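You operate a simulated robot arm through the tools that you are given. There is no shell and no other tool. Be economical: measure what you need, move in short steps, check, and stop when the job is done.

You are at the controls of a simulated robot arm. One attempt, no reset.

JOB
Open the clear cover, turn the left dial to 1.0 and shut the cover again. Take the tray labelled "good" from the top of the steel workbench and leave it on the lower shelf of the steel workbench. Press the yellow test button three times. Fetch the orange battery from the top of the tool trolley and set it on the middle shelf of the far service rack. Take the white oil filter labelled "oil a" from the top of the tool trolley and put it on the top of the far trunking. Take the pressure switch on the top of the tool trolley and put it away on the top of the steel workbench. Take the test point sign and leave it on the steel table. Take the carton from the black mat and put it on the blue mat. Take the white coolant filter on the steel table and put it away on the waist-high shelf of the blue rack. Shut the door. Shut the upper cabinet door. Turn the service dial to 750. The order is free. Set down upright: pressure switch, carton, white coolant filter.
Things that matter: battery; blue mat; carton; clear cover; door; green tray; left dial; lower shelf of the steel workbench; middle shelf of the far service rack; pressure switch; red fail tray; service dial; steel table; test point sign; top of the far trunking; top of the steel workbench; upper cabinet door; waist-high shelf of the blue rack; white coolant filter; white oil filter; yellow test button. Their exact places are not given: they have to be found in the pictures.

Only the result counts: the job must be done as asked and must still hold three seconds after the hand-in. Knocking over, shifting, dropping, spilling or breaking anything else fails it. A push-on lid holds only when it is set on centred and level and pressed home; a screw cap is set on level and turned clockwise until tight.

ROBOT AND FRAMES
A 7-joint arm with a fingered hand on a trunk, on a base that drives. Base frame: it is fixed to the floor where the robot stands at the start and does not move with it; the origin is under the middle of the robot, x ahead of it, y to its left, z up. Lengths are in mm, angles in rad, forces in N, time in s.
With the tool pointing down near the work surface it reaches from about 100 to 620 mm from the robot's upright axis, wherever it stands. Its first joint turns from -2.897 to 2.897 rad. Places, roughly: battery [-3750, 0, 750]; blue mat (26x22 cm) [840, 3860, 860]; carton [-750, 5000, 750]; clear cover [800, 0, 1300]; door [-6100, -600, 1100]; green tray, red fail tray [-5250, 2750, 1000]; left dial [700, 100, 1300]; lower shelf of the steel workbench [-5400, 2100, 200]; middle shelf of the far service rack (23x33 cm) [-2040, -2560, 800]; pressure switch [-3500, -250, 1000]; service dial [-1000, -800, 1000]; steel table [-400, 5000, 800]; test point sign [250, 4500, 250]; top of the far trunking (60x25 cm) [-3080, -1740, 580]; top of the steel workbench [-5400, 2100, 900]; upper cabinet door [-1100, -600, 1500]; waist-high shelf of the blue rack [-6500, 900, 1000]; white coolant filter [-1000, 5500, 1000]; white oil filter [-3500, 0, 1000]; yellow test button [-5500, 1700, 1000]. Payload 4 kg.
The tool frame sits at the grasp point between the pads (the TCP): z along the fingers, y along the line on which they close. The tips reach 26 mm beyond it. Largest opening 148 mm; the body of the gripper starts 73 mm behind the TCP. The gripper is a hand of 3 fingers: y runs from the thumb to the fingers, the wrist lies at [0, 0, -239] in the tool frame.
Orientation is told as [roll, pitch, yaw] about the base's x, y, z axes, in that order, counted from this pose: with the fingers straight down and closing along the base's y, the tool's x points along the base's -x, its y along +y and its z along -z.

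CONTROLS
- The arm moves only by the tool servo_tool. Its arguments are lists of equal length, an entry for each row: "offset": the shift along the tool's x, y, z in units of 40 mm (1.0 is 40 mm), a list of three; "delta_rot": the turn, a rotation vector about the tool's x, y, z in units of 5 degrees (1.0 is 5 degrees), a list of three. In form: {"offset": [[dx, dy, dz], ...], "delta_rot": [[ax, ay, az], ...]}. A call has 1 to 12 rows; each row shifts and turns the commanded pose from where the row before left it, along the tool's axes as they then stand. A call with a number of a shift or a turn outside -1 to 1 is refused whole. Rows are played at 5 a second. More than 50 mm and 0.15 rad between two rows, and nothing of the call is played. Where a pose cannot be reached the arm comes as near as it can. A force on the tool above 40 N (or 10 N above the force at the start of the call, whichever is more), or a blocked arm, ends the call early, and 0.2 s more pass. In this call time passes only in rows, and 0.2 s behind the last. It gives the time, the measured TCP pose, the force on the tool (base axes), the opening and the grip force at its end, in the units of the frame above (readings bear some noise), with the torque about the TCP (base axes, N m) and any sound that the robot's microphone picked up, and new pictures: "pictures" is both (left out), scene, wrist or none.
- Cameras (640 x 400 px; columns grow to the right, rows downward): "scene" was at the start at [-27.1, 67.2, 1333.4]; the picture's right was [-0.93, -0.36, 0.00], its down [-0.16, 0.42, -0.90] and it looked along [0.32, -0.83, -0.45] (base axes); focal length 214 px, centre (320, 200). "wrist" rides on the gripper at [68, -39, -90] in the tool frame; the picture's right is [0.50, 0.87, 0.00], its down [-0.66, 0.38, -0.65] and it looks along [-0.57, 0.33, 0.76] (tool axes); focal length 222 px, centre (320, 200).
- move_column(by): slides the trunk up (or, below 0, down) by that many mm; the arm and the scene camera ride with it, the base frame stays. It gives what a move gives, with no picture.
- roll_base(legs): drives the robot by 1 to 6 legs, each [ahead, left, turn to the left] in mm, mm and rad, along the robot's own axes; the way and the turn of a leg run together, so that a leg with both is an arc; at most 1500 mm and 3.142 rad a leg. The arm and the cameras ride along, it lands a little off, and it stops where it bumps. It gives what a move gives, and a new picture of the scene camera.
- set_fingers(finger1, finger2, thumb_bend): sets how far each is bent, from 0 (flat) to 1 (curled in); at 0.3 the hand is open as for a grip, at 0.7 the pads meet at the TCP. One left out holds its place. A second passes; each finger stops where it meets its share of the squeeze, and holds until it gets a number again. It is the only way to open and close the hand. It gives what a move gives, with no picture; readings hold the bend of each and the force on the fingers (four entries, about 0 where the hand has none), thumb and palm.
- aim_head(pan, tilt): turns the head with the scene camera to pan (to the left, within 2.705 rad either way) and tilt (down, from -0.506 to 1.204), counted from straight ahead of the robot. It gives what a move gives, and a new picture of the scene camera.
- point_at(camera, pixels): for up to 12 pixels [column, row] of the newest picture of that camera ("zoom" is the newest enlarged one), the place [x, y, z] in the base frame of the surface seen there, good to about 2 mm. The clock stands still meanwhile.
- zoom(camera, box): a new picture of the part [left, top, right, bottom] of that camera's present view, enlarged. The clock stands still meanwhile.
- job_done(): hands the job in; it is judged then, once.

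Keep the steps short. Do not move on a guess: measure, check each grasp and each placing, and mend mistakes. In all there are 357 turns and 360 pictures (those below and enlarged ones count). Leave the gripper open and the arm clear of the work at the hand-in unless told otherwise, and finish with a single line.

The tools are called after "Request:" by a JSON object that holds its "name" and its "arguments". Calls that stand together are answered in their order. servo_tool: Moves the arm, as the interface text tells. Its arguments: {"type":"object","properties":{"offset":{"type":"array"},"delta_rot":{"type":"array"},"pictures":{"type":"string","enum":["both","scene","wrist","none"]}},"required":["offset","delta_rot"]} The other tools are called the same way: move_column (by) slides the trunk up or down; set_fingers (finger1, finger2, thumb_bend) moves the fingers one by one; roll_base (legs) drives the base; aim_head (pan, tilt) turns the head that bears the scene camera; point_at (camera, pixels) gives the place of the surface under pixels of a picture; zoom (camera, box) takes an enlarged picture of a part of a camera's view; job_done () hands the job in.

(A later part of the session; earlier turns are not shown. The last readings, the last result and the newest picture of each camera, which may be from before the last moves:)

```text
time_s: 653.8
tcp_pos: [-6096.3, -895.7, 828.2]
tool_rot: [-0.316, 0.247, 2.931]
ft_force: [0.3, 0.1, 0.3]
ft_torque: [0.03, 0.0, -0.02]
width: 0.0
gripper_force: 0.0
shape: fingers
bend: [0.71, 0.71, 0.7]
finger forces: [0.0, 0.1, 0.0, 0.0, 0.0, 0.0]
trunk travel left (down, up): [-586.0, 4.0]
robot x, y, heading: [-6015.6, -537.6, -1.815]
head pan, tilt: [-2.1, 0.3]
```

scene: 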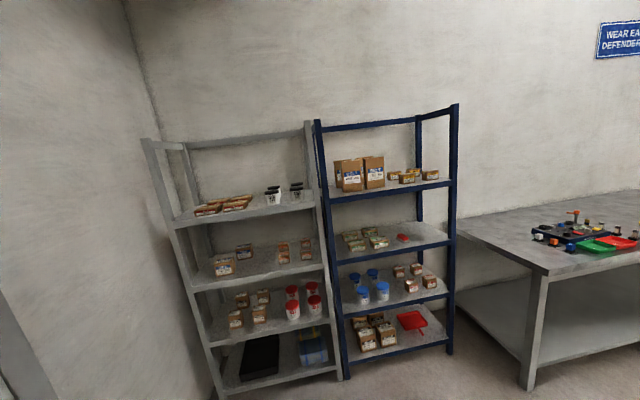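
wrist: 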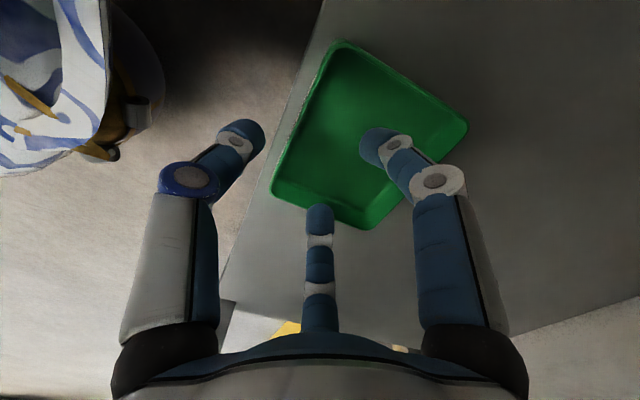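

The elbow is beside the door handle; so back straight out instead.

Request:
{"name": "servo_tool", "arguments": {"offset": [[0.3, -0.6, 0], [0.3, -0.6, 0]], "delta_rot": [[0, 0, 0], [0, 0, 0]], "pictures": "none"}}

Request:
{"name": "roll_base", "arguments": {"legs": [[-300, -100, 0], [-200, 0, 0]]}}

Request:
{"name": "aim_head", "arguments": {"pan": 0.1, "tilt": 0.4}}

```text
time_s: 654.1
tcp_pos: [-6062.0, -846.5, 820.3]
tool_rot: [-0.472, 0.293, 2.855]
ft_force: [0.9, -0.4, -0.7]
ft_torque: [0.06, 0.09, 0.07]
width: 0.0
gripper_force: 0.0
shape: fingers
bend: [0.71, 0.71, 0.71]
finger forces: [0.0, 0.0, 0.0, 0.0, 0.0, 0.0]
trunk travel left (down, up): [-586.0, 4.0]
robot x, y, heading: [-6010.5, -544.1, -1.793]
head pan, tilt: [-2.1, 0.3]
stopped in row 1: the arm was blocked; the commanded pose is now the measured one
```

```text
time_s: 654.8
tcp_pos: [-6065.9, -741.0, 796.9]
tool_rot: [-0.959, 0.202, 2.506]
ft_force: [1.2, -0.1, 0.0]
ft_torque: [-0.03, 0.12, 0.09]
width: 0.0
gripper_force: 0.0
shape: fingers
bend: [0.71, 0.71, 0.71]
finger forces: [0.1, 0.0, 0.0, 0.1, 0.0, 0.0]
trunk travel left (down, up): [-586.0, 4.0]
robot x, y, heading: [-5996.6, -571.6, -1.724]
head pan, tilt: [-2.1, 0.3]
stopped in leg 1: the robot was blocked; the commanded pose is now the measured one
```

scene: 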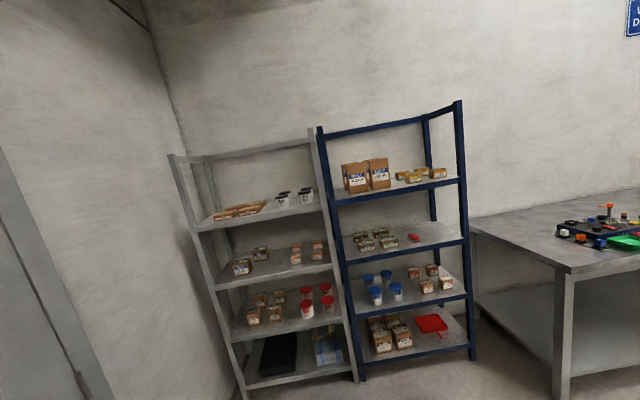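

```text
time_s: 656.9
tcp_pos: [-6096.7, -761.1, 783.5]
tool_rot: [-0.987, 0.244, 2.503]
ft_force: [0.1, 0.2, 0.1]
ft_torque: [0.01, 0.01, 0.0]
width: 0.1
gripper_force: 0.1
shape: fingers
bend: [0.71, 0.71, 0.71]
finger forces: [0.0, 0.1, 0.1, 0.1, 0.0, 0.0]
trunk travel left (down, up): [-586.0, 4.0]
robot x, y, heading: [-5993.9, -572.6, -1.707]
head pan, tilt: [0.099, 0.4]
```

scene: 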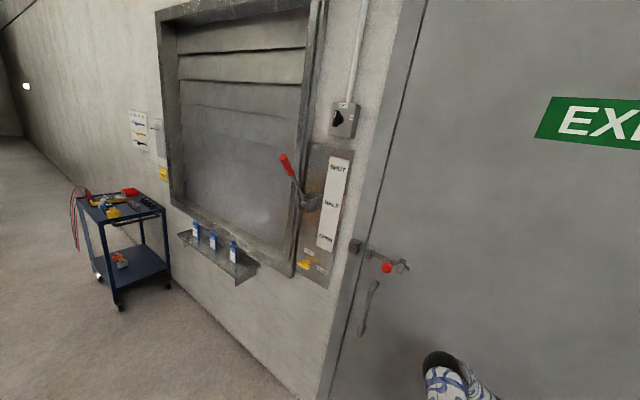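

Something holds the robot. Look down at the arm.

Request:
{"name": "aim_head", "arguments": {"pan": -0.3, "tilt": 1.0}}

Request:
{"name": "zoom", "arguments": {"camera": "wrist", "box": [0, 0, 640, 400]}}

```text
time_s: 657.9
tcp_pos: [-6096.9, -760.8, 783.6]
tool_rot: [-0.986, 0.242, 2.502]
ft_force: [0.2, -0.1, -0.4]
ft_torque: [-0.01, -0.01, -0.01]
width: 0.4
gripper_force: 0.0
shape: fingers
bend: [0.71, 0.71, 0.71]
finger forces: [0.0, 0.1, 0.1, 0.0, 0.0, 0.0]
trunk travel left (down, up): [-586.0, 4.0]
robot x, y, heading: [-5994.2, -571.0, -1.71]
head pan, tilt: [-0.3, 1.0]
```

scene: 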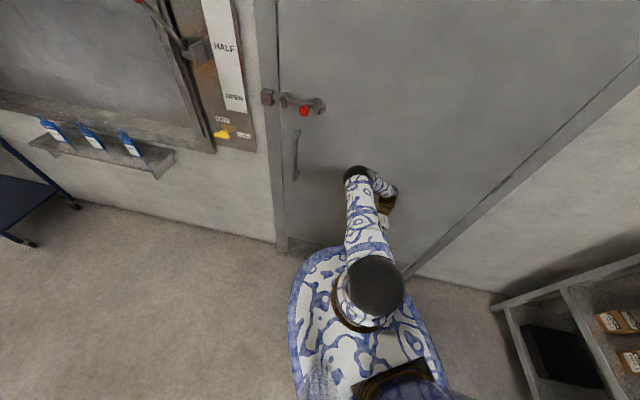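

```text
1.00 times, centred on (320, 200) of wrist (not enlarged: the box is as wide or as high as the picture)
```

zoom: 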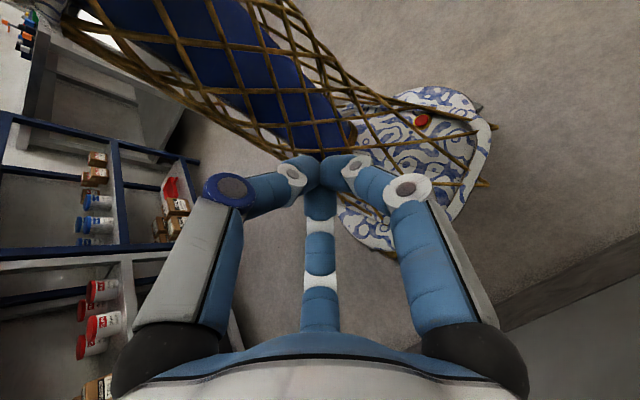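

The elbow leans on the door and the hand is folded against my own body. Move the hand up and away from the body first.

Request:
{"name": "servo_tool", "arguments": {"offset": [[0, 0, -0.3], [0, 0, -0.4], [0, 0, -0.5]], "delta_rot": [[0, 0, 0], [0, 0, 0], [0, 0, 0]], "pictures": "none"}}

Request:
{"name": "roll_base", "arguments": {"legs": [[-150, 0, 0]]}}

```text
time_s: 658.2
tcp_pos: [-6096.6, -699.1, 784.0]
tool_rot: [-1.201, 0.094, 2.336]
ft_force: [1.4, 0.0, 0.8]
ft_torque: [-0.06, 0.06, 0.09]
width: 0.3
gripper_force: 0.0
shape: fingers
bend: [0.71, 0.71, 0.71]
finger forces: [0.0, 0.0, 0.0, 0.0, 0.1, 0.0]
trunk travel left (down, up): [-586.0, 4.0]
robot x, y, heading: [-5989.4, -575.3, -1.702]
head pan, tilt: [-0.3, 1.0]
stopped in row 1: the arm was blocked; the commanded pose is now the measured one
```

```text
time_s: 659.0
tcp_pos: [-6209.6, -651.0, 722.4]
tool_rot: [-1.541, -0.041, 2.12]
ft_force: [-1.4, -0.2, -1.2]
ft_torque: [0.06, -0.11, -0.08]
width: 0.1
gripper_force: 0.1
shape: fingers
bend: [0.71, 0.71, 0.71]
finger forces: [0.0, 0.0, 0.0, 0.0, 0.1, 0.0]
trunk travel left (down, up): [-586.0, 4.0]
robot x, y, heading: [-5985.7, -565.9, -1.695]
head pan, tilt: [-0.3, 1.0]
stopped in leg 1: the robot was blocked; the commanded pose is now the measured one
```

scene: 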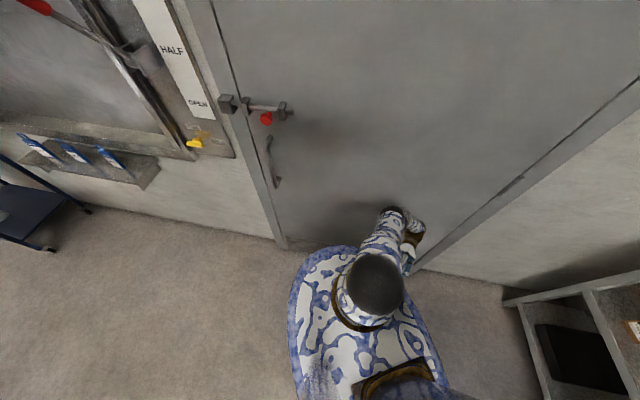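

Try swinging the arm off the door by turning the base left.

Request:
{"name": "roll_base", "arguments": {"legs": [[0, 0, 0.5]]}}

```text
time_s: 659.7
tcp_pos: [-6246.7, -635.6, 709.8]
tool_rot: [-1.548, -0.022, 2.023]
ft_force: [0.2, -0.9, -0.1]
ft_torque: [-0.01, 0.01, 0.12]
width: 0.1
gripper_force: 0.1
shape: fingers
bend: [0.71, 0.71, 0.71]
finger forces: [0.1, 0.1, 0.0, 0.0, 0.0, 0.0]
trunk travel left (down, up): [-586.0, 4.0]
robot x, y, heading: [-6004.3, -551.5, -1.803]
head pan, tilt: [-0.3, 1.0]
stopped in leg 1: the robot was blocked; the commanded pose is now the measured one
```

scene: 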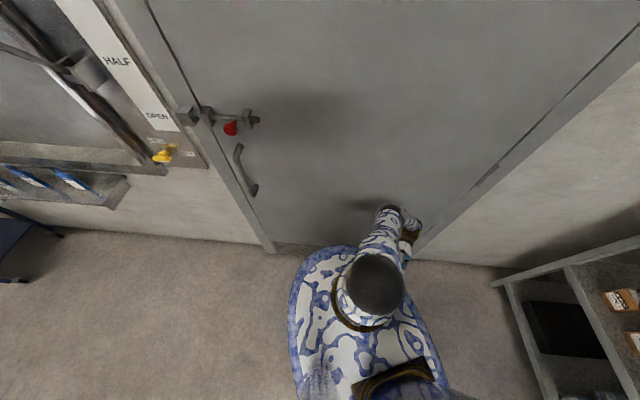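

Request:
{"name": "roll_base", "arguments": {"legs": [[-30, 0, 0]]}}

Request:
{"name": "aim_head", "arguments": {"pan": -2.6, "tilt": 1.1}}

```text
time_s: 660.5
tcp_pos: [-6244.4, -610.3, 707.2]
tool_rot: [-1.536, 0.007, 2.093]
ft_force: [0.0, -0.1, 0.0]
ft_torque: [-0.01, -0.04, -0.01]
width: 0.0
gripper_force: 0.1
shape: fingers
bend: [0.71, 0.71, 0.71]
finger forces: [0.1, 0.0, 0.1, 0.0, 0.0, 0.0]
trunk travel left (down, up): [-586.0, 4.0]
robot x, y, heading: [-5994.0, -514.9, -1.77]
head pan, tilt: [-0.3, 1.0]
```

scene: 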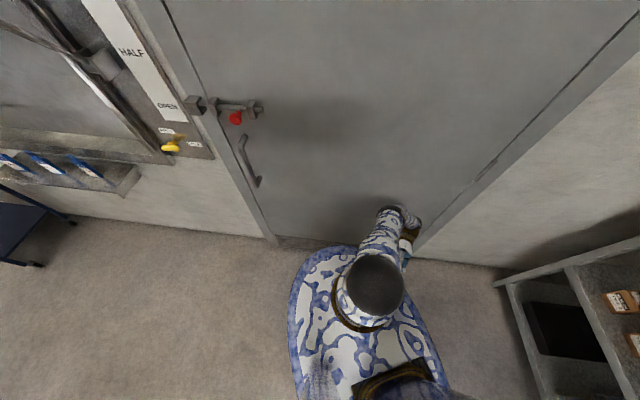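

```text
time_s: 662.7
tcp_pos: [-6245.7, -610.0, 706.7]
tool_rot: [-1.533, 0.007, 2.095]
ft_force: [0.2, 0.1, 0.2]
ft_torque: [-0.01, 0.0, -0.02]
width: 0.0
gripper_force: 0.1
shape: fingers
bend: [0.71, 0.71, 0.71]
finger forces: [0.0, 0.0, 0.0, 0.1, 0.0, 0.0]
trunk travel left (down, up): [-586.0, 4.0]
robot x, y, heading: [-5993.1, -510.6, -1.769]
head pan, tilt: [-2.601, 1.1]
```

scene: 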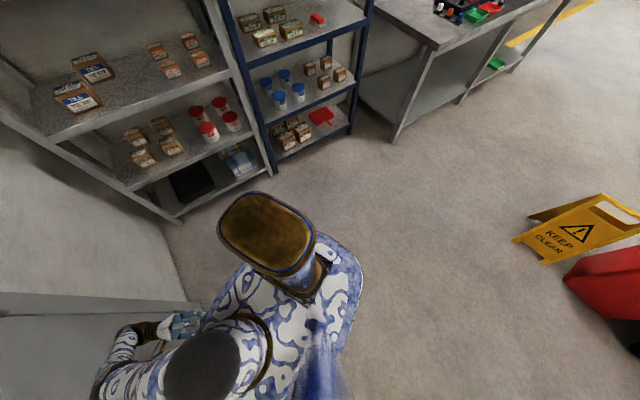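

It moved back. Behind me it's free; continue straight back.

Request:
{"name": "roll_base", "arguments": {"legs": [[-60, 0, 0], [-300, 0, 0]]}}

```text
time_s: 665.3
tcp_pos: [-6174.2, -254.6, 706.4]
tool_rot: [-1.533, 0.005, 2.09]
ft_force: [-0.1, -0.7, 0.0]
ft_torque: [0.03, 0.04, -0.02]
width: 0.0
gripper_force: 0.1
shape: fingers
bend: [0.71, 0.71, 0.71]
finger forces: [0.0, 0.0, 0.0, 0.1, 0.0, 0.0]
trunk travel left (down, up): [-586.0, 4.0]
robot x, y, heading: [-5920.3, -164.5, -1.772]
head pan, tilt: [-2.601, 1.1]
```

scene: 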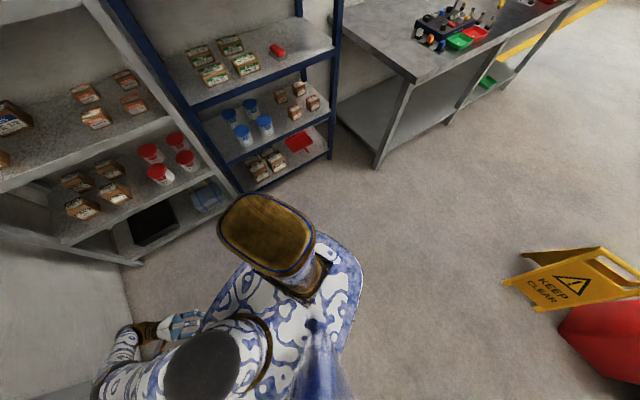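

Free again. Untangle the arm: raise the hand, move it forward, then turn it to point down.

Request:
{"name": "servo_tool", "arguments": {"offset": [[0.3, -0.7, -0.3], [0.3, -0.7, -0.3], [0.4, -0.7, -0.2], [0.5, -0.7, 0], [0.6, -0.6, 0], [0.8, -0.4, 0], [0.8, -0.3, 0], [0.8, 0, 0]], "delta_rot": [[0, 0, 0], [0, 0, 0], [0, 0, 0], [0, 0, 0], [-0.5, 0, 0], [-0.7, 0, 0], [-0.7, 0, 0], [-0.7, 0, 0]], "pictures": "none"}}

Request:
{"name": "aim_head", "arguments": {"pan": -0.2, "tilt": 0.6}}

```text
time_s: 667.1
tcp_pos: [-6105.3, -421.5, 871.5]
tool_rot: [-1.305, 0.007, 2.087]
ft_force: [-0.2, 0.0, 0.4]
ft_torque: [-0.05, 0.01, -0.03]
width: 0.1
gripper_force: 0.1
shape: fingers
bend: [0.71, 0.71, 0.71]
finger forces: [0.0, 0.1, 0.0, 0.0, 0.0, 0.0]
trunk travel left (down, up): [-586.0, 4.0]
robot x, y, heading: [-5921.6, -156.1, -1.773]
head pan, tilt: [-2.601, 1.1]
```

```text
time_s: 669.3
tcp_pos: [-6105.0, -420.4, 872.3]
tool_rot: [-1.308, 0.005, 2.087]
ft_force: [-0.3, -0.7, 0.5]
ft_torque: [0.01, 0.0, 0.0]
width: 0.0
gripper_force: 0.1
shape: fingers
bend: [0.71, 0.71, 0.71]
finger forces: [0.0, 0.0, 0.1, 0.0, 0.0, 0.0]
trunk travel left (down, up): [-586.0, 4.0]
robot x, y, heading: [-5921.0, -158.6, -1.774]
head pan, tilt: [-0.201, 0.6]
```

scene: 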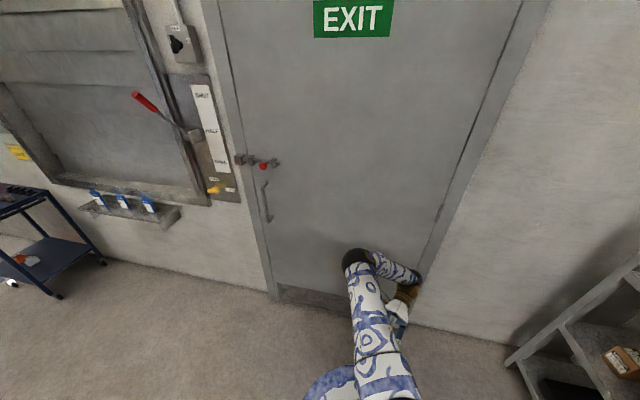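

Door stays shut. Continue turning the hand down while moving it ahead.

Request:
{"name": "servo_tool", "arguments": {"offset": [[0.2, -0.1, 0], [0.2, -0.1, 0], [0.2, -0.1, 0], [0.2, -0.1, 0], [0.2, -0.1, 0], [0.2, -0.1, 0], [0.2, 0, 0], [0.2, 0, 0], [0.2, 0, 0], [0.2, 0, 0], [0.2, 0, 0], [0.2, 0, 0]], "delta_rot": [[-1, 0, 0], [-1, 0, 0], [-1, 0, 0], [-1, 0, 0], [-1, 0, 0], [-1, 0, 0], [-1, 0, 0], [-1, 0, 0], [-1, 0, 0], [-1, 0, 0], [-1, 0, 0], [-1, 0, 0]], "pictures": "none"}}

Request:
{"name": "servo_tool", "arguments": {"offset": [[0, 0, 0], [0, 0, 0], [0, 0, 0], [0, 0, 0], [0, 0, 0], [0, 0, 0], [0, 0, 0]], "delta_rot": [[-1, 0, 0], [-1, 0, 0], [-1, 0, 0], [0, 0, -1], [0, 0, -1], [0, 0, -1], [0, 0, -1]], "pictures": "none"}}

```text
time_s: 671.9
tcp_pos: [-6048.0, -500.1, 893.5]
tool_rot: [-0.257, 0.005, 2.087]
ft_force: [0.6, 0.1, -0.3]
ft_torque: [0.02, 0.01, -0.01]
width: 0.1
gripper_force: 0.1
shape: fingers
bend: [0.71, 0.71, 0.71]
finger forces: [0.0, 0.1, 0.0, 0.1, 0.1, 0.1]
trunk travel left (down, up): [-586.0, 4.0]
robot x, y, heading: [-5918.6, -162.1, -1.775]
head pan, tilt: [-0.201, 0.6]
```

```text
time_s: 673.5
tcp_pos: [-6047.8, -500.1, 894.7]
tool_rot: [0.005, 0.005, 2.441]
ft_force: [0.5, -0.3, -0.2]
ft_torque: [-0.03, 0.03, 0.01]
width: 0.3
gripper_force: 0.0
shape: fingers
bend: [0.71, 0.71, 0.71]
finger forces: [0.0, 0.0, 0.0, 0.0, 0.0, 0.0]
trunk travel left (down, up): [-586.0, 4.0]
robot x, y, heading: [-5920.5, -160.8, -1.774]
head pan, tilt: [-0.201, 0.6]
```

Tool is down again. Now the long drive to the steel table area.

Request:
{"name": "roll_base", "arguments": {"legs": [[0, 0, 2.524], [917, -293, 0], [687, 591, 0], [651, -402, 0], [1482, 123, 0], [1278, -96, 0]]}}

Request:
{"name": "aim_head", "arguments": {"pan": 0.1, "tilt": 0.3}}

```text
time_s: 705.7
tcp_pos: [-1926.3, 3483.8, 894.9]
tool_rot: [0.004, 0.005, -1.297]
ft_force: [0.4, -0.5, 0.1]
ft_torque: [0.03, 0.0, 0.03]
width: 0.0
gripper_force: 0.1
shape: fingers
bend: [0.71, 0.71, 0.71]
finger forces: [0.1, 0.1, 0.0, 0.1, 0.0, 0.0]
trunk travel left (down, up): [-586.0, 4.0]
robot x, y, heading: [-2220.9, 3276.7, 0.783]
head pan, tilt: [-0.201, 0.6]
```

scene: 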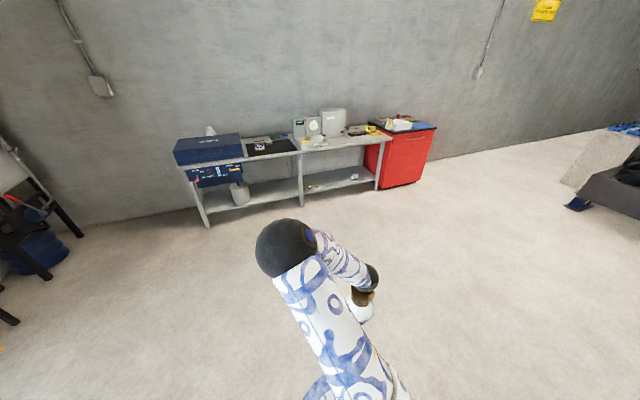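

```text
time_s: 706.5
tcp_pos: [-1925.8, 3484.3, 893.5]
tool_rot: [0.007, 0.005, -1.297]
ft_force: [0.6, 0.3, -0.4]
ft_torque: [0.02, 0.03, -0.02]
width: 0.0
gripper_force: 0.1
shape: fingers
bend: [0.71, 0.71, 0.71]
finger forces: [0.0, 0.1, 0.0, 0.0, 0.0, 0.0]
trunk travel left (down, up): [-586.0, 4.0]
robot x, y, heading: [-2219.4, 3274.2, 0.777]
head pan, tilt: [0.099, 0.3]
```

scene: 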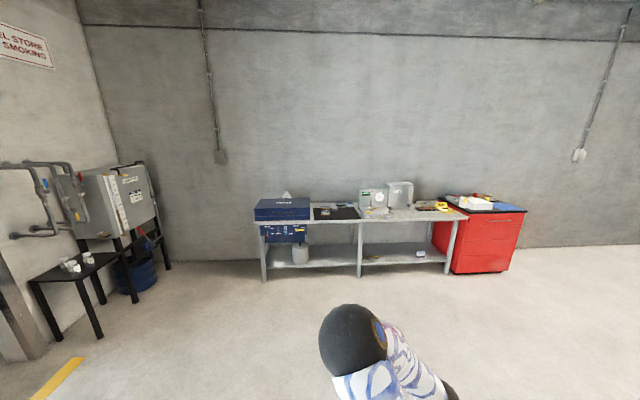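

Request:
{"name": "zoom", "arguments": {"camera": "scene", "box": [245, 170, 405, 270]}}

Request:
{"name": "zoom", "arguments": {"camera": "scene", "box": [395, 170, 535, 270]}}

Request:
{"name": "point_at", "arguments": {"camera": "scene", "pixels": [[335, 212], [300, 255], [375, 210], [420, 208], [420, 253], [375, 257], [480, 200], [265, 235], [450, 235], [262, 270], [440, 205], [400, 190]]}}

```text
4.00 times, centred on (325, 220) of scene
```

zoom: 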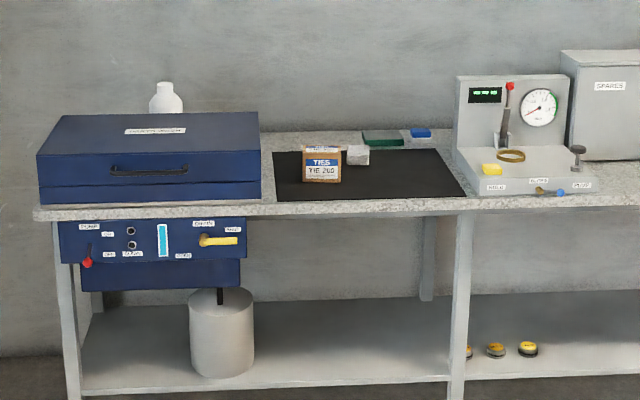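

```text
4.00 times, centred on (465, 220) of scene
```

zoom: 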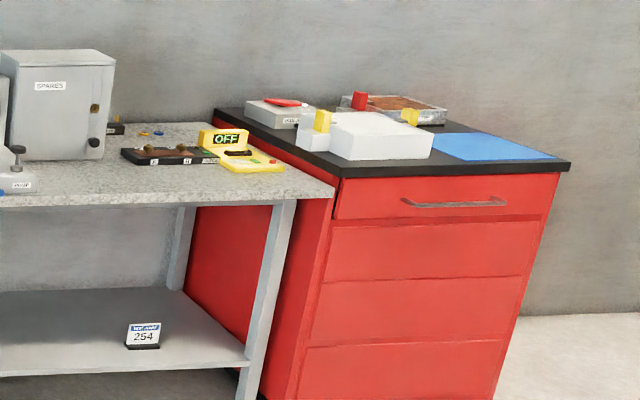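

```text
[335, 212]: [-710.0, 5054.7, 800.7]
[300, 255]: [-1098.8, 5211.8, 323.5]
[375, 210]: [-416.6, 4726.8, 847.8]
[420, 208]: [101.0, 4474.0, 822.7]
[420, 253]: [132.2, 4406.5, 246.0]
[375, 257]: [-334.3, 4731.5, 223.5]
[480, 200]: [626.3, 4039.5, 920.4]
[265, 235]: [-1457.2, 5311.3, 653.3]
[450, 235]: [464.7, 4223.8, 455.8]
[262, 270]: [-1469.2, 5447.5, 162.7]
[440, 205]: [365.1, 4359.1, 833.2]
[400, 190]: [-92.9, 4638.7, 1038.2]
```

The carton ("TIES") is on the black mat at (-710,5055,800), the TEST POINT sign on the lower shelf at (132,4406), the white filter behind the blue box, the blue mat on the red cabinet. Drive in front of the carton with the arm raised.

Request:
{"name": "servo_tool", "arguments": {"offset": [[0, 0, -0.9], [0, 0, -0.9], [0, 0, -0.9], [0, 0, -0.9], [0, 0, -0.9], [0, 0, -0.9]], "delta_rot": [[0, 0, -1], [0, 0, -1], [0, 0, -1], [0, 0, -1], [0, 0, -1], [0, 0, -1]], "pictures": "none"}}

Request:
{"name": "roll_base", "arguments": {"legs": [[900, 44, 0], [860, 44, 0], [0, 0, 0.22]]}}

Request:
{"name": "aim_head", "arguments": {"pan": 0.0, "tilt": 0.6}}

```text
time_s: 707.9
tcp_pos: [-1927.8, 3482.6, 1108.8]
tool_rot: [0.004, 0.002, -0.773]
ft_force: [-0.3, -0.3, -0.4]
ft_torque: [-0.01, -0.02, -0.01]
width: 0.0
gripper_force: 0.1
shape: fingers
bend: [0.71, 0.71, 0.71]
finger forces: [0.1, 0.0, 0.0, 0.1, 0.1, 0.1]
trunk travel left (down, up): [-586.0, 4.0]
robot x, y, heading: [-2222.7, 3271.8, 0.777]
head pan, tilt: [0.099, 0.3]
```

```text
time_s: 717.6
tcp_pos: [-799.6, 4856.6, 1109.2]
tool_rot: [0.008, 0.0, -0.54]
ft_force: [0.7, -0.2, -0.3]
ft_torque: [0.01, 0.0, 0.02]
width: 0.0
gripper_force: 0.1
shape: fingers
bend: [0.71, 0.71, 0.71]
finger forces: [0.0, 0.0, 0.0, 0.0, 0.0, 0.0]
trunk travel left (down, up): [-586.0, 4.0]
robot x, y, heading: [-1034.2, 4583.4, 1.005]
head pan, tilt: [0.099, 0.3]
```

scene: 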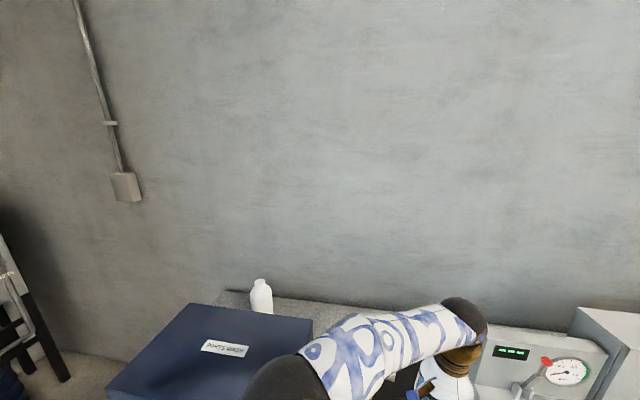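

```text
time_s: 718.4
tcp_pos: [-798.9, 4857.9, 1109.8]
tool_rot: [0.008, 0.0, -0.54]
ft_force: [0.2, -0.2, -0.1]
ft_torque: [-0.02, 0.02, 0.03]
width: 0.0
gripper_force: 0.1
shape: fingers
bend: [0.71, 0.71, 0.71]
finger forces: [0.0, 0.0, 0.1, 0.1, 0.0, 0.1]
trunk travel left (down, up): [-586.0, 4.0]
robot x, y, heading: [-1037.4, 4588.0, 1.013]
head pan, tilt: [0.0, 0.6]
```

scene: 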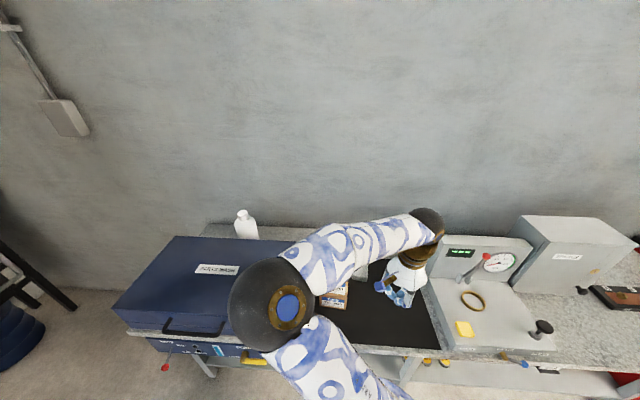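

Request:
{"name": "set_fingers", "arguments": {"finger1": 0.33, "finger2": 0.33, "thumb_bend": 0.33}}

Request:
{"name": "zoom", "arguments": {"camera": "wrist", "box": [0, 0, 640, 400]}}

Request:
{"name": "point_at", "arguments": {"camera": "scene", "pixels": [[335, 305], [325, 305], [347, 300], [337, 292], [246, 222], [244, 212], [240, 235], [254, 235], [170, 260], [360, 275], [400, 330]]}}

```text
time_s: 719.4
tcp_pos: [-799.0, 4857.8, 1110.2]
tool_rot: [0.007, 0.002, -0.538]
ft_force: [-0.1, -0.7, -1.0]
ft_torque: [0.01, -0.02, -0.02]
width: 117.1
gripper_force: 0.0
shape: fingers
bend: [0.33, 0.33, 0.33]
finger forces: [0.2, 0.0, 0.1, 0.0, 0.1, 0.0]
trunk travel left (down, up): [-586.0, 4.0]
robot x, y, heading: [-1035.5, 4585.2, 1.011]
head pan, tilt: [0.0, 0.6]
```

```text
1.00 times, centred on (320, 200) of wrist (not enlarged: the box is as wide or as high as the picture)
```

zoom: 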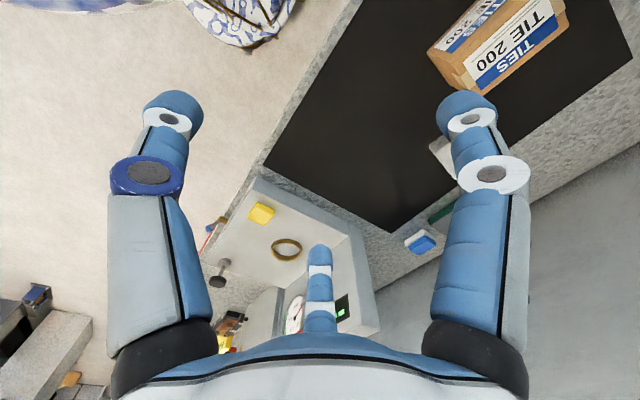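

```text
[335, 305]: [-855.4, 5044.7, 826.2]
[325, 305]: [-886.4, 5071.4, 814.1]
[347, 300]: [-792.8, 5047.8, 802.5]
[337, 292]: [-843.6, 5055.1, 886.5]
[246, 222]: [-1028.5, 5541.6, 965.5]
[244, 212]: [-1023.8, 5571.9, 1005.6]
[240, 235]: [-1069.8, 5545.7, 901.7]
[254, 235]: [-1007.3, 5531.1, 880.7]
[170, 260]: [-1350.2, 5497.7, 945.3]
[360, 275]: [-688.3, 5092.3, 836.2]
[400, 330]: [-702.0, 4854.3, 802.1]
```

Request:
{"name": "servo_tool", "arguments": {"offset": [[0.82, 0.83, 0.2], [0.82, 0.83, 0.2], [0.82, 0.83, 0.2], [0.82, 0.83, 0.2], [0.82, 0.83, 0.2]], "delta_rot": [[0, 0, 0], [0, 0, 0], [0, 0, 0], [0, 0, 0], [0, 0, 0]], "pictures": "wrist"}}

Request:
{"name": "zoom", "arguments": {"camera": "wrist", "box": [160, 0, 480, 200]}}

```text
time_s: 720.6
tcp_pos: [-853.1, 5084.7, 1069.8]
tool_rot: [0.007, 0.0, -0.542]
ft_force: [0.7, 0.0, 0.1]
ft_torque: [0.02, 0.01, 0.0]
width: 117.3
gripper_force: 0.0
shape: fingers
bend: [0.33, 0.33, 0.33]
finger forces: [0.1, 0.1, 0.1, 0.1, 0.1, 0.0]
trunk travel left (down, up): [-586.0, 4.0]
robot x, y, heading: [-1033.5, 4588.2, 1.011]
head pan, tilt: [0.0, 0.6]
```

wrist: 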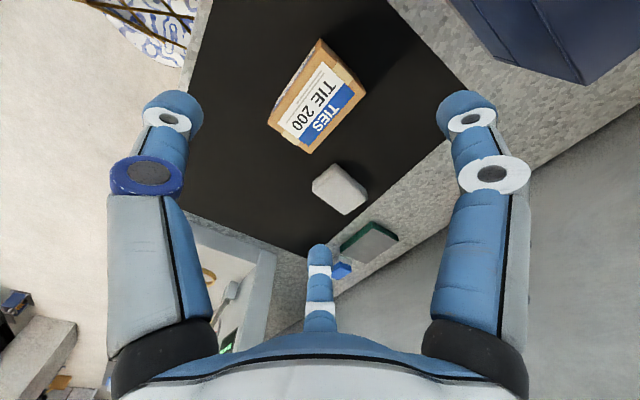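

```text
2.00 times, centred on (320, 100) of wrist
```

zoom: 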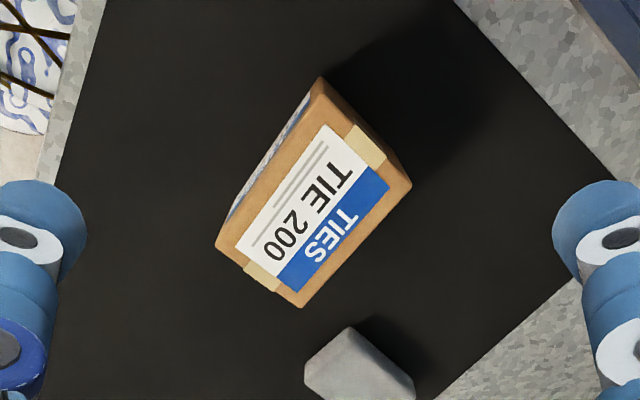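

Request:
{"name": "point_at", "arguments": {"camera": "zoom", "pixels": [[318, 195], [222, 245], [320, 90], [405, 180], [302, 302], [350, 340], [330, 380]]}}

```text
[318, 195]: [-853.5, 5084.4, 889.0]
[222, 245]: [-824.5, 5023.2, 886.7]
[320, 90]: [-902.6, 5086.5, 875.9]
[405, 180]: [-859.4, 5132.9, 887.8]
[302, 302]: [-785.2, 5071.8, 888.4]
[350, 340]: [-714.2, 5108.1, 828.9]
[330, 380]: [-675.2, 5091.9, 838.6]
```

Carton: 62×96 mm, top z 887, centre (-843,5078). Align across the narrow side and descend.

Request:
{"name": "servo_tool", "arguments": {"offset": [[-0.15, 0.02, 0.3], [-0.14, 0.02, 0.6], [0, 0, 0.9], [0, 0, 0.9], [0, 0, 0.9], [0, 0, 0.9], [0, 0, 0.88]], "delta_rot": [[0, 0, 0.8], [0, 0, 0.8], [0, 0, 0], [0, 0, 0], [0, 0, 0], [0, 0, 0], [0, 0, 0]], "pictures": "none"}}

Request:
{"name": "set_fingers", "arguments": {"finger1": 0.7, "finger2": 0.7, "thumb_bend": 0.7}}

Request:
{"name": "servo_tool", "arguments": {"offset": [[0, 0, -0.3], [0, 0, -0.5], [0, 0, -0.7]], "delta_rot": [[0, 0, 0], [0, 0, 0], [0, 0, 0]], "pictures": "wrist"}}

```text
time_s: 722.2
tcp_pos: [-842.1, 5077.2, 856.7]
tool_rot: [0.011, 0.002, -0.682]
ft_force: [4.1, -3.2, 15.0]
ft_torque: [0.21, -0.51, -0.19]
width: 119.0
gripper_force: 7.0
shape: fingers
bend: [0.32, 0.27, 0.33]
finger forces: [3.3, 11.5, 0.1, 0.0, 0.1, 0.0]
trunk travel left (down, up): [-586.0, 4.0]
robot x, y, heading: [-1037.6, 4586.7, 1.009]
head pan, tilt: [0.0, 0.6]
```

```text
time_s: 723.2
tcp_pos: [-844.3, 5078.3, 855.2]
tool_rot: [0.007, 0.005, -0.678]
ft_force: [0.6, -4.3, 11.3]
ft_torque: [-0.24, 0.68, 0.09]
width: 73.8
gripper_force: 22.6
shape: fingers
bend: [0.32, 0.23, 0.57]
finger forces: [13.9, 13.6, 0.0, 0.1, 17.2, 0.0]
trunk travel left (down, up): [-586.0, 4.0]
robot x, y, heading: [-1039.7, 4586.7, 1.008]
head pan, tilt: [0.0, 0.6]
```

```text
time_s: 724.0
tcp_pos: [-844.4, 5080.4, 914.7]
tool_rot: [0.006, 0.002, -0.681]
ft_force: [0.3, -0.3, -2.0]
ft_torque: [0.0, -0.01, 0.03]
width: 72.4
gripper_force: 19.8
shape: fingers
bend: [0.32, 0.23, 0.57]
finger forces: [13.2, 13.2, 0.0, 0.0, 13.9, 0.0]
trunk travel left (down, up): [-586.0, 4.0]
robot x, y, heading: [-1038.9, 4585.9, 1.006]
head pan, tilt: [0.0, 0.6]
```

wrist: 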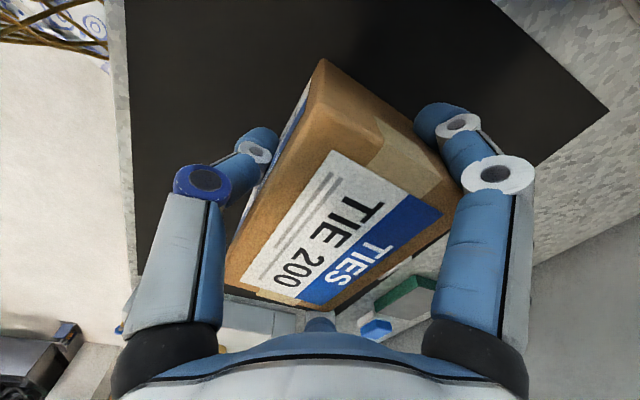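

Carton held level. Lift, back off and drive along to the red cabinet with the blue mat.

Request:
{"name": "servo_tool", "arguments": {"offset": [[0, 0, -0.9], [0, 0, -0.9], [0, 0, -0.9], [0, 0, -0.9], [0, 0, -0.9]], "delta_rot": [[0, 0, 0], [0, 0, 0], [0, 0, 0], [0, 0, 0], [0, 0, 0]], "pictures": "none"}}

Request:
{"name": "roll_base", "arguments": {"legs": [[-350, 0, 0], [60, -980, 0], [61, -978, 0]]}}

Request:
{"name": "aim_head", "arguments": {"pan": 0.0, "tilt": 0.7}}

```text
time_s: 725.2
tcp_pos: [-842.6, 5079.6, 1096.7]
tool_rot: [0.005, 0.002, -0.68]
ft_force: [-0.6, 0.2, -2.3]
ft_torque: [-0.02, -0.03, 0.0]
width: 72.8
gripper_force: 19.7
shape: fingers
bend: [0.32, 0.23, 0.57]
finger forces: [13.2, 12.9, 0.0, 0.1, 13.8, 0.1]
trunk travel left (down, up): [-586.0, 4.0]
robot x, y, heading: [-1031.8, 4588.5, 1.009]
head pan, tilt: [0.0, 0.6]
```

```text
time_s: 736.9
tcp_pos: [696.5, 3832.3, 1096.3]
tool_rot: [0.006, 0.003, -0.693]
ft_force: [0.5, -1.0, -2.9]
ft_torque: [-0.02, 0.02, 0.01]
width: 72.4
gripper_force: 19.9
shape: fingers
bend: [0.32, 0.23, 0.57]
finger forces: [13.0, 12.8, 0.0, 0.0, 13.6, 0.0]
trunk travel left (down, up): [-586.0, 4.0]
robot x, y, heading: [493.2, 3341.7, 0.992]
head pan, tilt: [0.0, 0.6]
```

scene: 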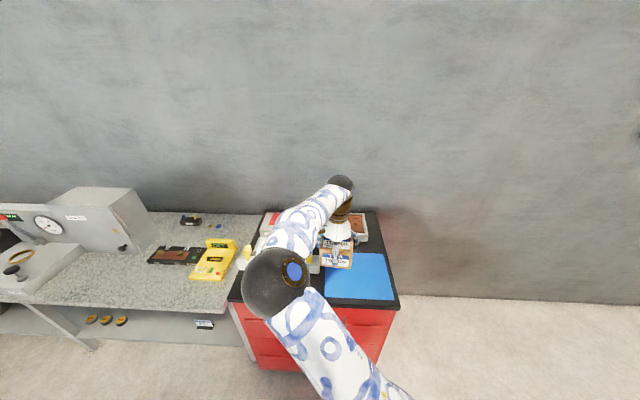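

```text
time_s: 737.6
tcp_pos: [696.3, 3833.8, 1095.4]
tool_rot: [0.007, 0.002, -0.693]
ft_force: [0.1, -0.6, -2.3]
ft_torque: [-0.02, 0.02, 0.03]
width: 72.6
gripper_force: 19.6
shape: fingers
bend: [0.32, 0.23, 0.57]
finger forces: [13.0, 12.9, 0.0, 0.1, 13.6, 0.0]
trunk travel left (down, up): [-586.0, 4.0]
robot x, y, heading: [495.4, 3345.4, 0.993]
head pan, tilt: [0.0, 0.7]
```

scene: 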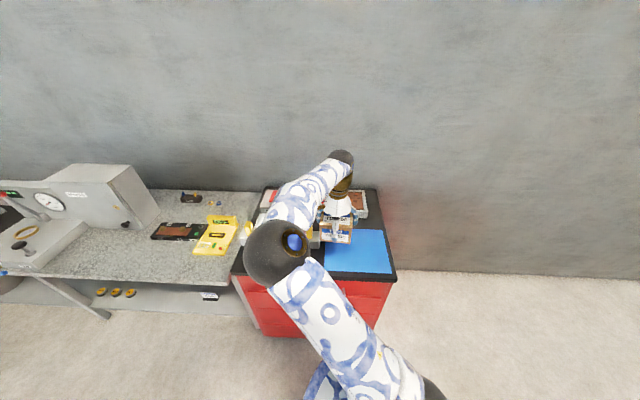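

Request:
{"name": "point_at", "arguments": {"camera": "scene", "pixels": [[330, 266], [390, 270], [383, 233], [360, 255], [355, 235], [340, 270]]}}

```text
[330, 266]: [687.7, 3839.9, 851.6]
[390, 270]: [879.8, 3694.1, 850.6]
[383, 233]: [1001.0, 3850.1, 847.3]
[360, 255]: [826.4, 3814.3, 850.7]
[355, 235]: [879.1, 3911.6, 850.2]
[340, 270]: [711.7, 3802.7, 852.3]
```

Blue mat z=850, centre ≈ (842,3845). Move over it and set the carton down.

Request:
{"name": "servo_tool", "arguments": {"offset": [[-0.86, 0.84, 0], [-0.86, 0.84, 0], [-0.86, 0.84, 0], [0, 0, 0.9], [0, 0, 0.9], [0, 0, 0.9], [0, 0, 0.9], [0, 0, 0.7], [0, 0, 0.2], [0, 0, 0.15], [0, 0, 0.1]], "delta_rot": [[0, 0, 0], [0, 0, 0], [0, 0, 0], [0, 0, 0], [0, 0, 0], [0, 0, 0], [0, 0, 0], [0, 0, 0], [0, 0, 0], [0, 0, 0], [0, 0, 0]], "pictures": "wrist"}}

```text
time_s: 740.0
tcp_pos: [839.7, 3846.9, 908.3]
tool_rot: [0.009, 0.003, -0.694]
ft_force: [0.6, 0.4, 8.8]
ft_torque: [0.12, 0.5, -0.07]
width: 72.4
gripper_force: 20.3
shape: fingers
bend: [0.32, 0.23, 0.57]
finger forces: [13.1, 12.9, 0.1, 0.1, 14.4, 0.0]
trunk travel left (down, up): [-586.0, 4.0]
robot x, y, heading: [494.4, 3341.2, 0.992]
head pan, tilt: [0.0, 0.7]
```

wrist: 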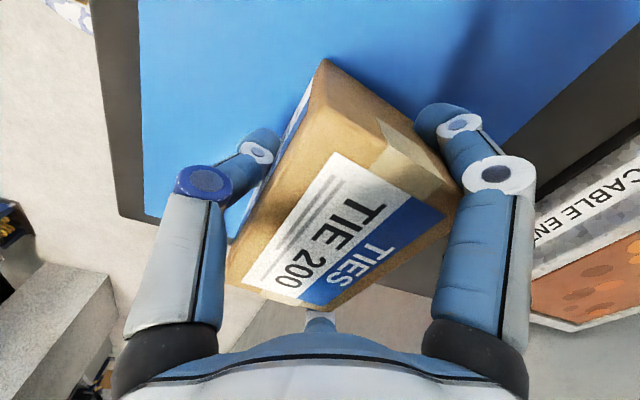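

Request:
{"name": "servo_tool", "arguments": {"offset": [[0, 0, 0.06]], "delta_rot": [[0, 0, 0]], "pictures": "none"}}

Request:
{"name": "set_fingers", "arguments": {"finger1": 0.23, "finger2": 0.15, "thumb_bend": 0.4}}

Request:
{"name": "servo_tool", "arguments": {"offset": [[0, 0, -0.5], [0, 0, -0.8], [0, 0, -0.9], [0, 0, -0.9], [0, 0, -0.9], [0, 0, -0.9]], "delta_rot": [[0, 0, 0], [0, 0, 0], [0, 0, 0], [0, 0, 0], [0, 0, 0], [0, 0, 0]], "pictures": "wrist"}}

```text
time_s: 740.4
tcp_pos: [840.1, 3846.9, 905.4]
tool_rot: [0.01, 0.003, -0.692]
ft_force: [1.4, 1.7, 20.6]
ft_torque: [-0.16, 0.61, -0.05]
width: 72.4
gripper_force: 22.2
shape: fingers
bend: [0.31, 0.22, 0.58]
finger forces: [13.9, 14.5, 0.1, 0.0, 15.3, 0.1]
trunk travel left (down, up): [-586.0, 4.0]
robot x, y, heading: [497.0, 3342.0, 0.993]
head pan, tilt: [0.0, 0.7]
```

```text
time_s: 741.4
tcp_pos: [840.0, 3845.8, 903.3]
tool_rot: [0.007, 0.003, -0.692]
ft_force: [0.2, -0.4, -0.3]
ft_torque: [-0.01, 0.01, 0.0]
width: 118.6
gripper_force: 0.1
shape: fingers
bend: [0.23, 0.15, 0.4]
finger forces: [0.0, 0.0, 0.0, 0.1, 0.1, 0.1]
trunk travel left (down, up): [-586.0, 4.0]
robot x, y, heading: [496.9, 3340.6, 0.994]
head pan, tilt: [0.0, 0.7]
```

```text
time_s: 742.8
tcp_pos: [840.2, 3844.3, 1100.9]
tool_rot: [0.006, 0.0, -0.696]
ft_force: [-0.3, -0.2, 0.9]
ft_torque: [0.01, 0.01, -0.02]
width: 118.9
gripper_force: 0.0
shape: fingers
bend: [0.23, 0.15, 0.4]
finger forces: [0.1, 0.1, 0.0, 0.0, 0.0, 0.0]
trunk travel left (down, up): [-586.0, 4.0]
robot x, y, heading: [495.8, 3344.8, 0.992]
head pan, tilt: [0.0, 0.7]
```

wrist: 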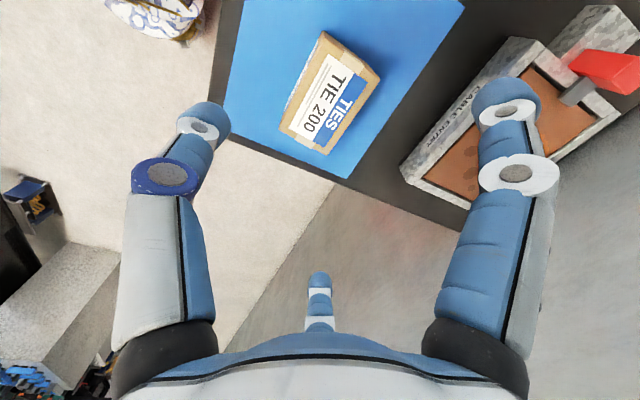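

Carton stands on the blue mat. Next the test point sign: retract the arm, drive to it and look.

Request:
{"name": "servo_tool", "arguments": {"offset": [[0, -0.95, 0], [0, -0.95, 0], [0, -0.95, 0], [0, -0.95, 0], [0, -0.95, 0]], "delta_rot": [[0, 0, 0], [0, 0, 0], [0, 0, 0], [0, 0, 0], [0, 0, 0]], "pictures": "none"}}

Request:
{"name": "roll_base", "arguments": {"legs": [[60, 878, 0], [0, 0, 0.014]]}}

Request:
{"name": "aim_head", "arguments": {"pan": -0.1, "tilt": 0.75}}

Request:
{"name": "zoom", "arguments": {"camera": "scene", "box": [220, 200, 420, 330]}}

```text
time_s: 744.0
tcp_pos: [718.1, 3699.9, 1100.9]
tool_rot: [0.006, 0.003, -0.694]
ft_force: [-0.6, 0.9, 0.1]
ft_torque: [0.05, 0.04, -0.01]
width: 119.0
gripper_force: 0.0
shape: fingers
bend: [0.23, 0.15, 0.4]
finger forces: [0.0, 0.0, 0.0, 0.0, 0.0, 0.0]
trunk travel left (down, up): [-586.0, 4.0]
robot x, y, heading: [498.6, 3345.2, 0.994]
head pan, tilt: [0.0, 0.7]
```

```text
time_s: 748.9
tcp_pos: [36.7, 4223.7, 1101.3]
tool_rot: [0.005, 0.001, -0.701]
ft_force: [-0.1, -0.3, 0.0]
ft_torque: [-0.01, 0.02, -0.01]
width: 119.1
gripper_force: 0.1
shape: fingers
bend: [0.23, 0.15, 0.4]
finger forces: [0.1, 0.0, 0.0, 0.1, 0.0, 0.0]
trunk travel left (down, up): [-586.0, 4.0]
robot x, y, heading: [-187.3, 3869.2, 0.987]
head pan, tilt: [0.0, 0.7]
```

scene: 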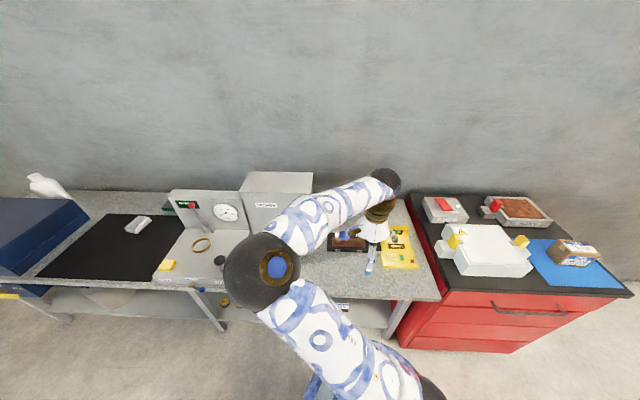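

```text
time_s: 749.5
tcp_pos: [38.8, 4225.2, 1100.1]
tool_rot: [0.007, 0.002, -0.7]
ft_force: [0.0, 0.5, -0.5]
ft_torque: [-0.01, -0.01, 0.01]
width: 119.3
gripper_force: 0.1
shape: fingers
bend: [0.23, 0.15, 0.4]
finger forces: [0.1, 0.0, 0.0, 0.1, 0.0, 0.0]
trunk travel left (down, up): [-586.0, 4.0]
robot x, y, heading: [-189.0, 3868.8, 0.989]
head pan, tilt: [-0.099, 0.75]
```

scene: 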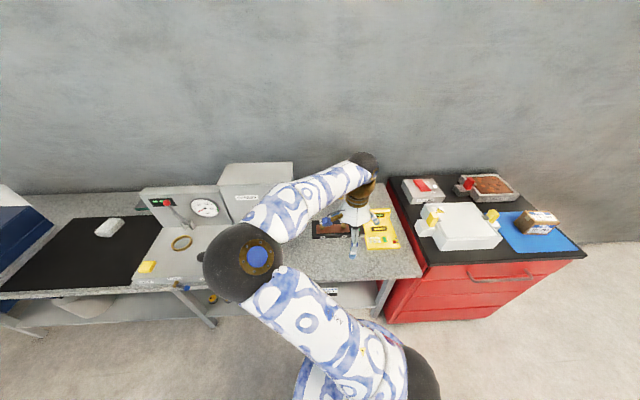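

```text
3.08 times, centred on (320, 265) of scene
```

zoom: 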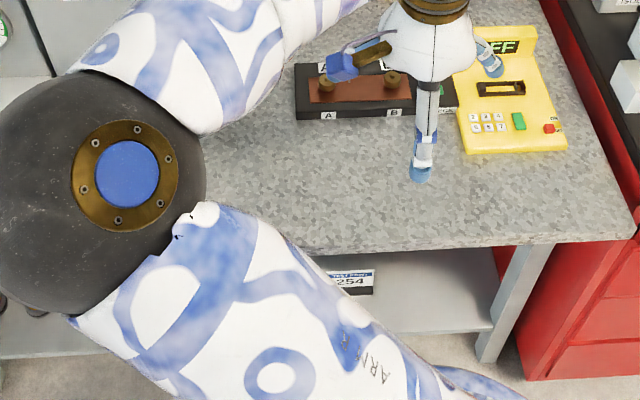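

The sign is just visible under the table edge. Lower the trunk to see it better.

Request:
{"name": "move_column", "arguments": {"by": -400}}

Request:
{"name": "aim_head", "arguments": {"pan": -0.1, "tilt": 0.6}}

Request:
{"name": "zoom", "arguments": {"camera": "wrist", "box": [0, 0, 640, 400]}}

```text
time_s: 752.1
tcp_pos: [40.0, 4224.2, 814.4]
tool_rot: [0.017, 0.002, -0.705]
ft_force: [-1.9, -7.5, 24.6]
ft_torque: [1.67, 0.28, 0.23]
width: 124.5
gripper_force: 12.6
shape: fingers
bend: [0.16, 0.14, 0.4]
finger forces: [20.5, 4.5, 0.1, 0.0, 0.1, 0.0]
trunk travel left (down, up): [-296.0, 294.0]
robot x, y, heading: [-189.0, 3869.4, 0.985]
head pan, tilt: [-0.099, 0.75]
stopped: the force on the tool passed its limit at 58 N (the readings are from after the stop); the commanded pose is now the measured one
```

```text
time_s: 752.8
tcp_pos: [39.2, 4222.9, 813.0]
tool_rot: [0.017, 0.003, -0.705]
ft_force: [0.0, -10.1, 29.9]
ft_torque: [2.05, 0.35, 0.17]
width: 124.9
gripper_force: 14.4
shape: fingers
bend: [0.16, 0.14, 0.4]
finger forces: [25.0, 5.0, 0.0, 0.1, 0.0, 0.0]
trunk travel left (down, up): [-296.0, 294.0]
robot x, y, heading: [-190.3, 3868.9, 0.988]
head pan, tilt: [-0.099, 0.6]
```

scene: 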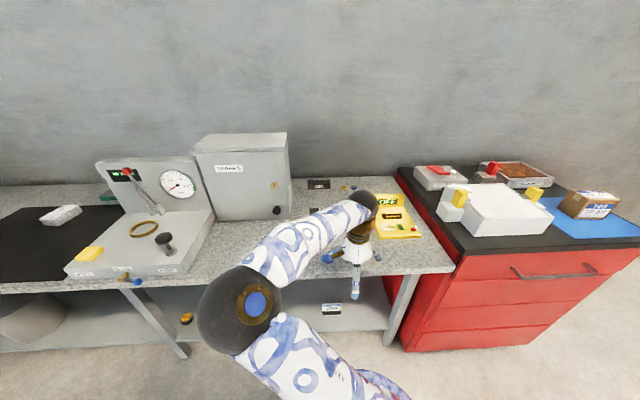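

```text
1.00 times, centred on (320, 200) of wrist (not enlarged: the box is as wide or as high as the picture)
```

zoom: 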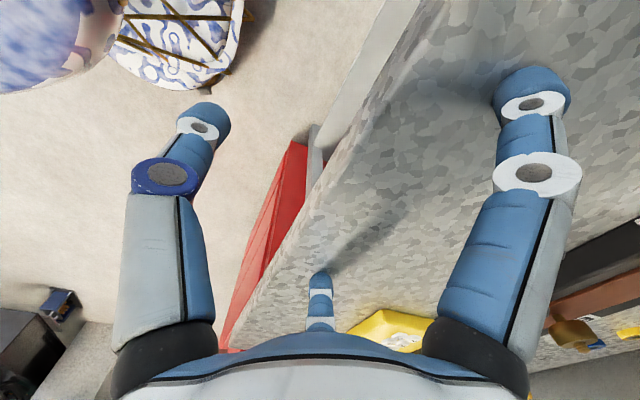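

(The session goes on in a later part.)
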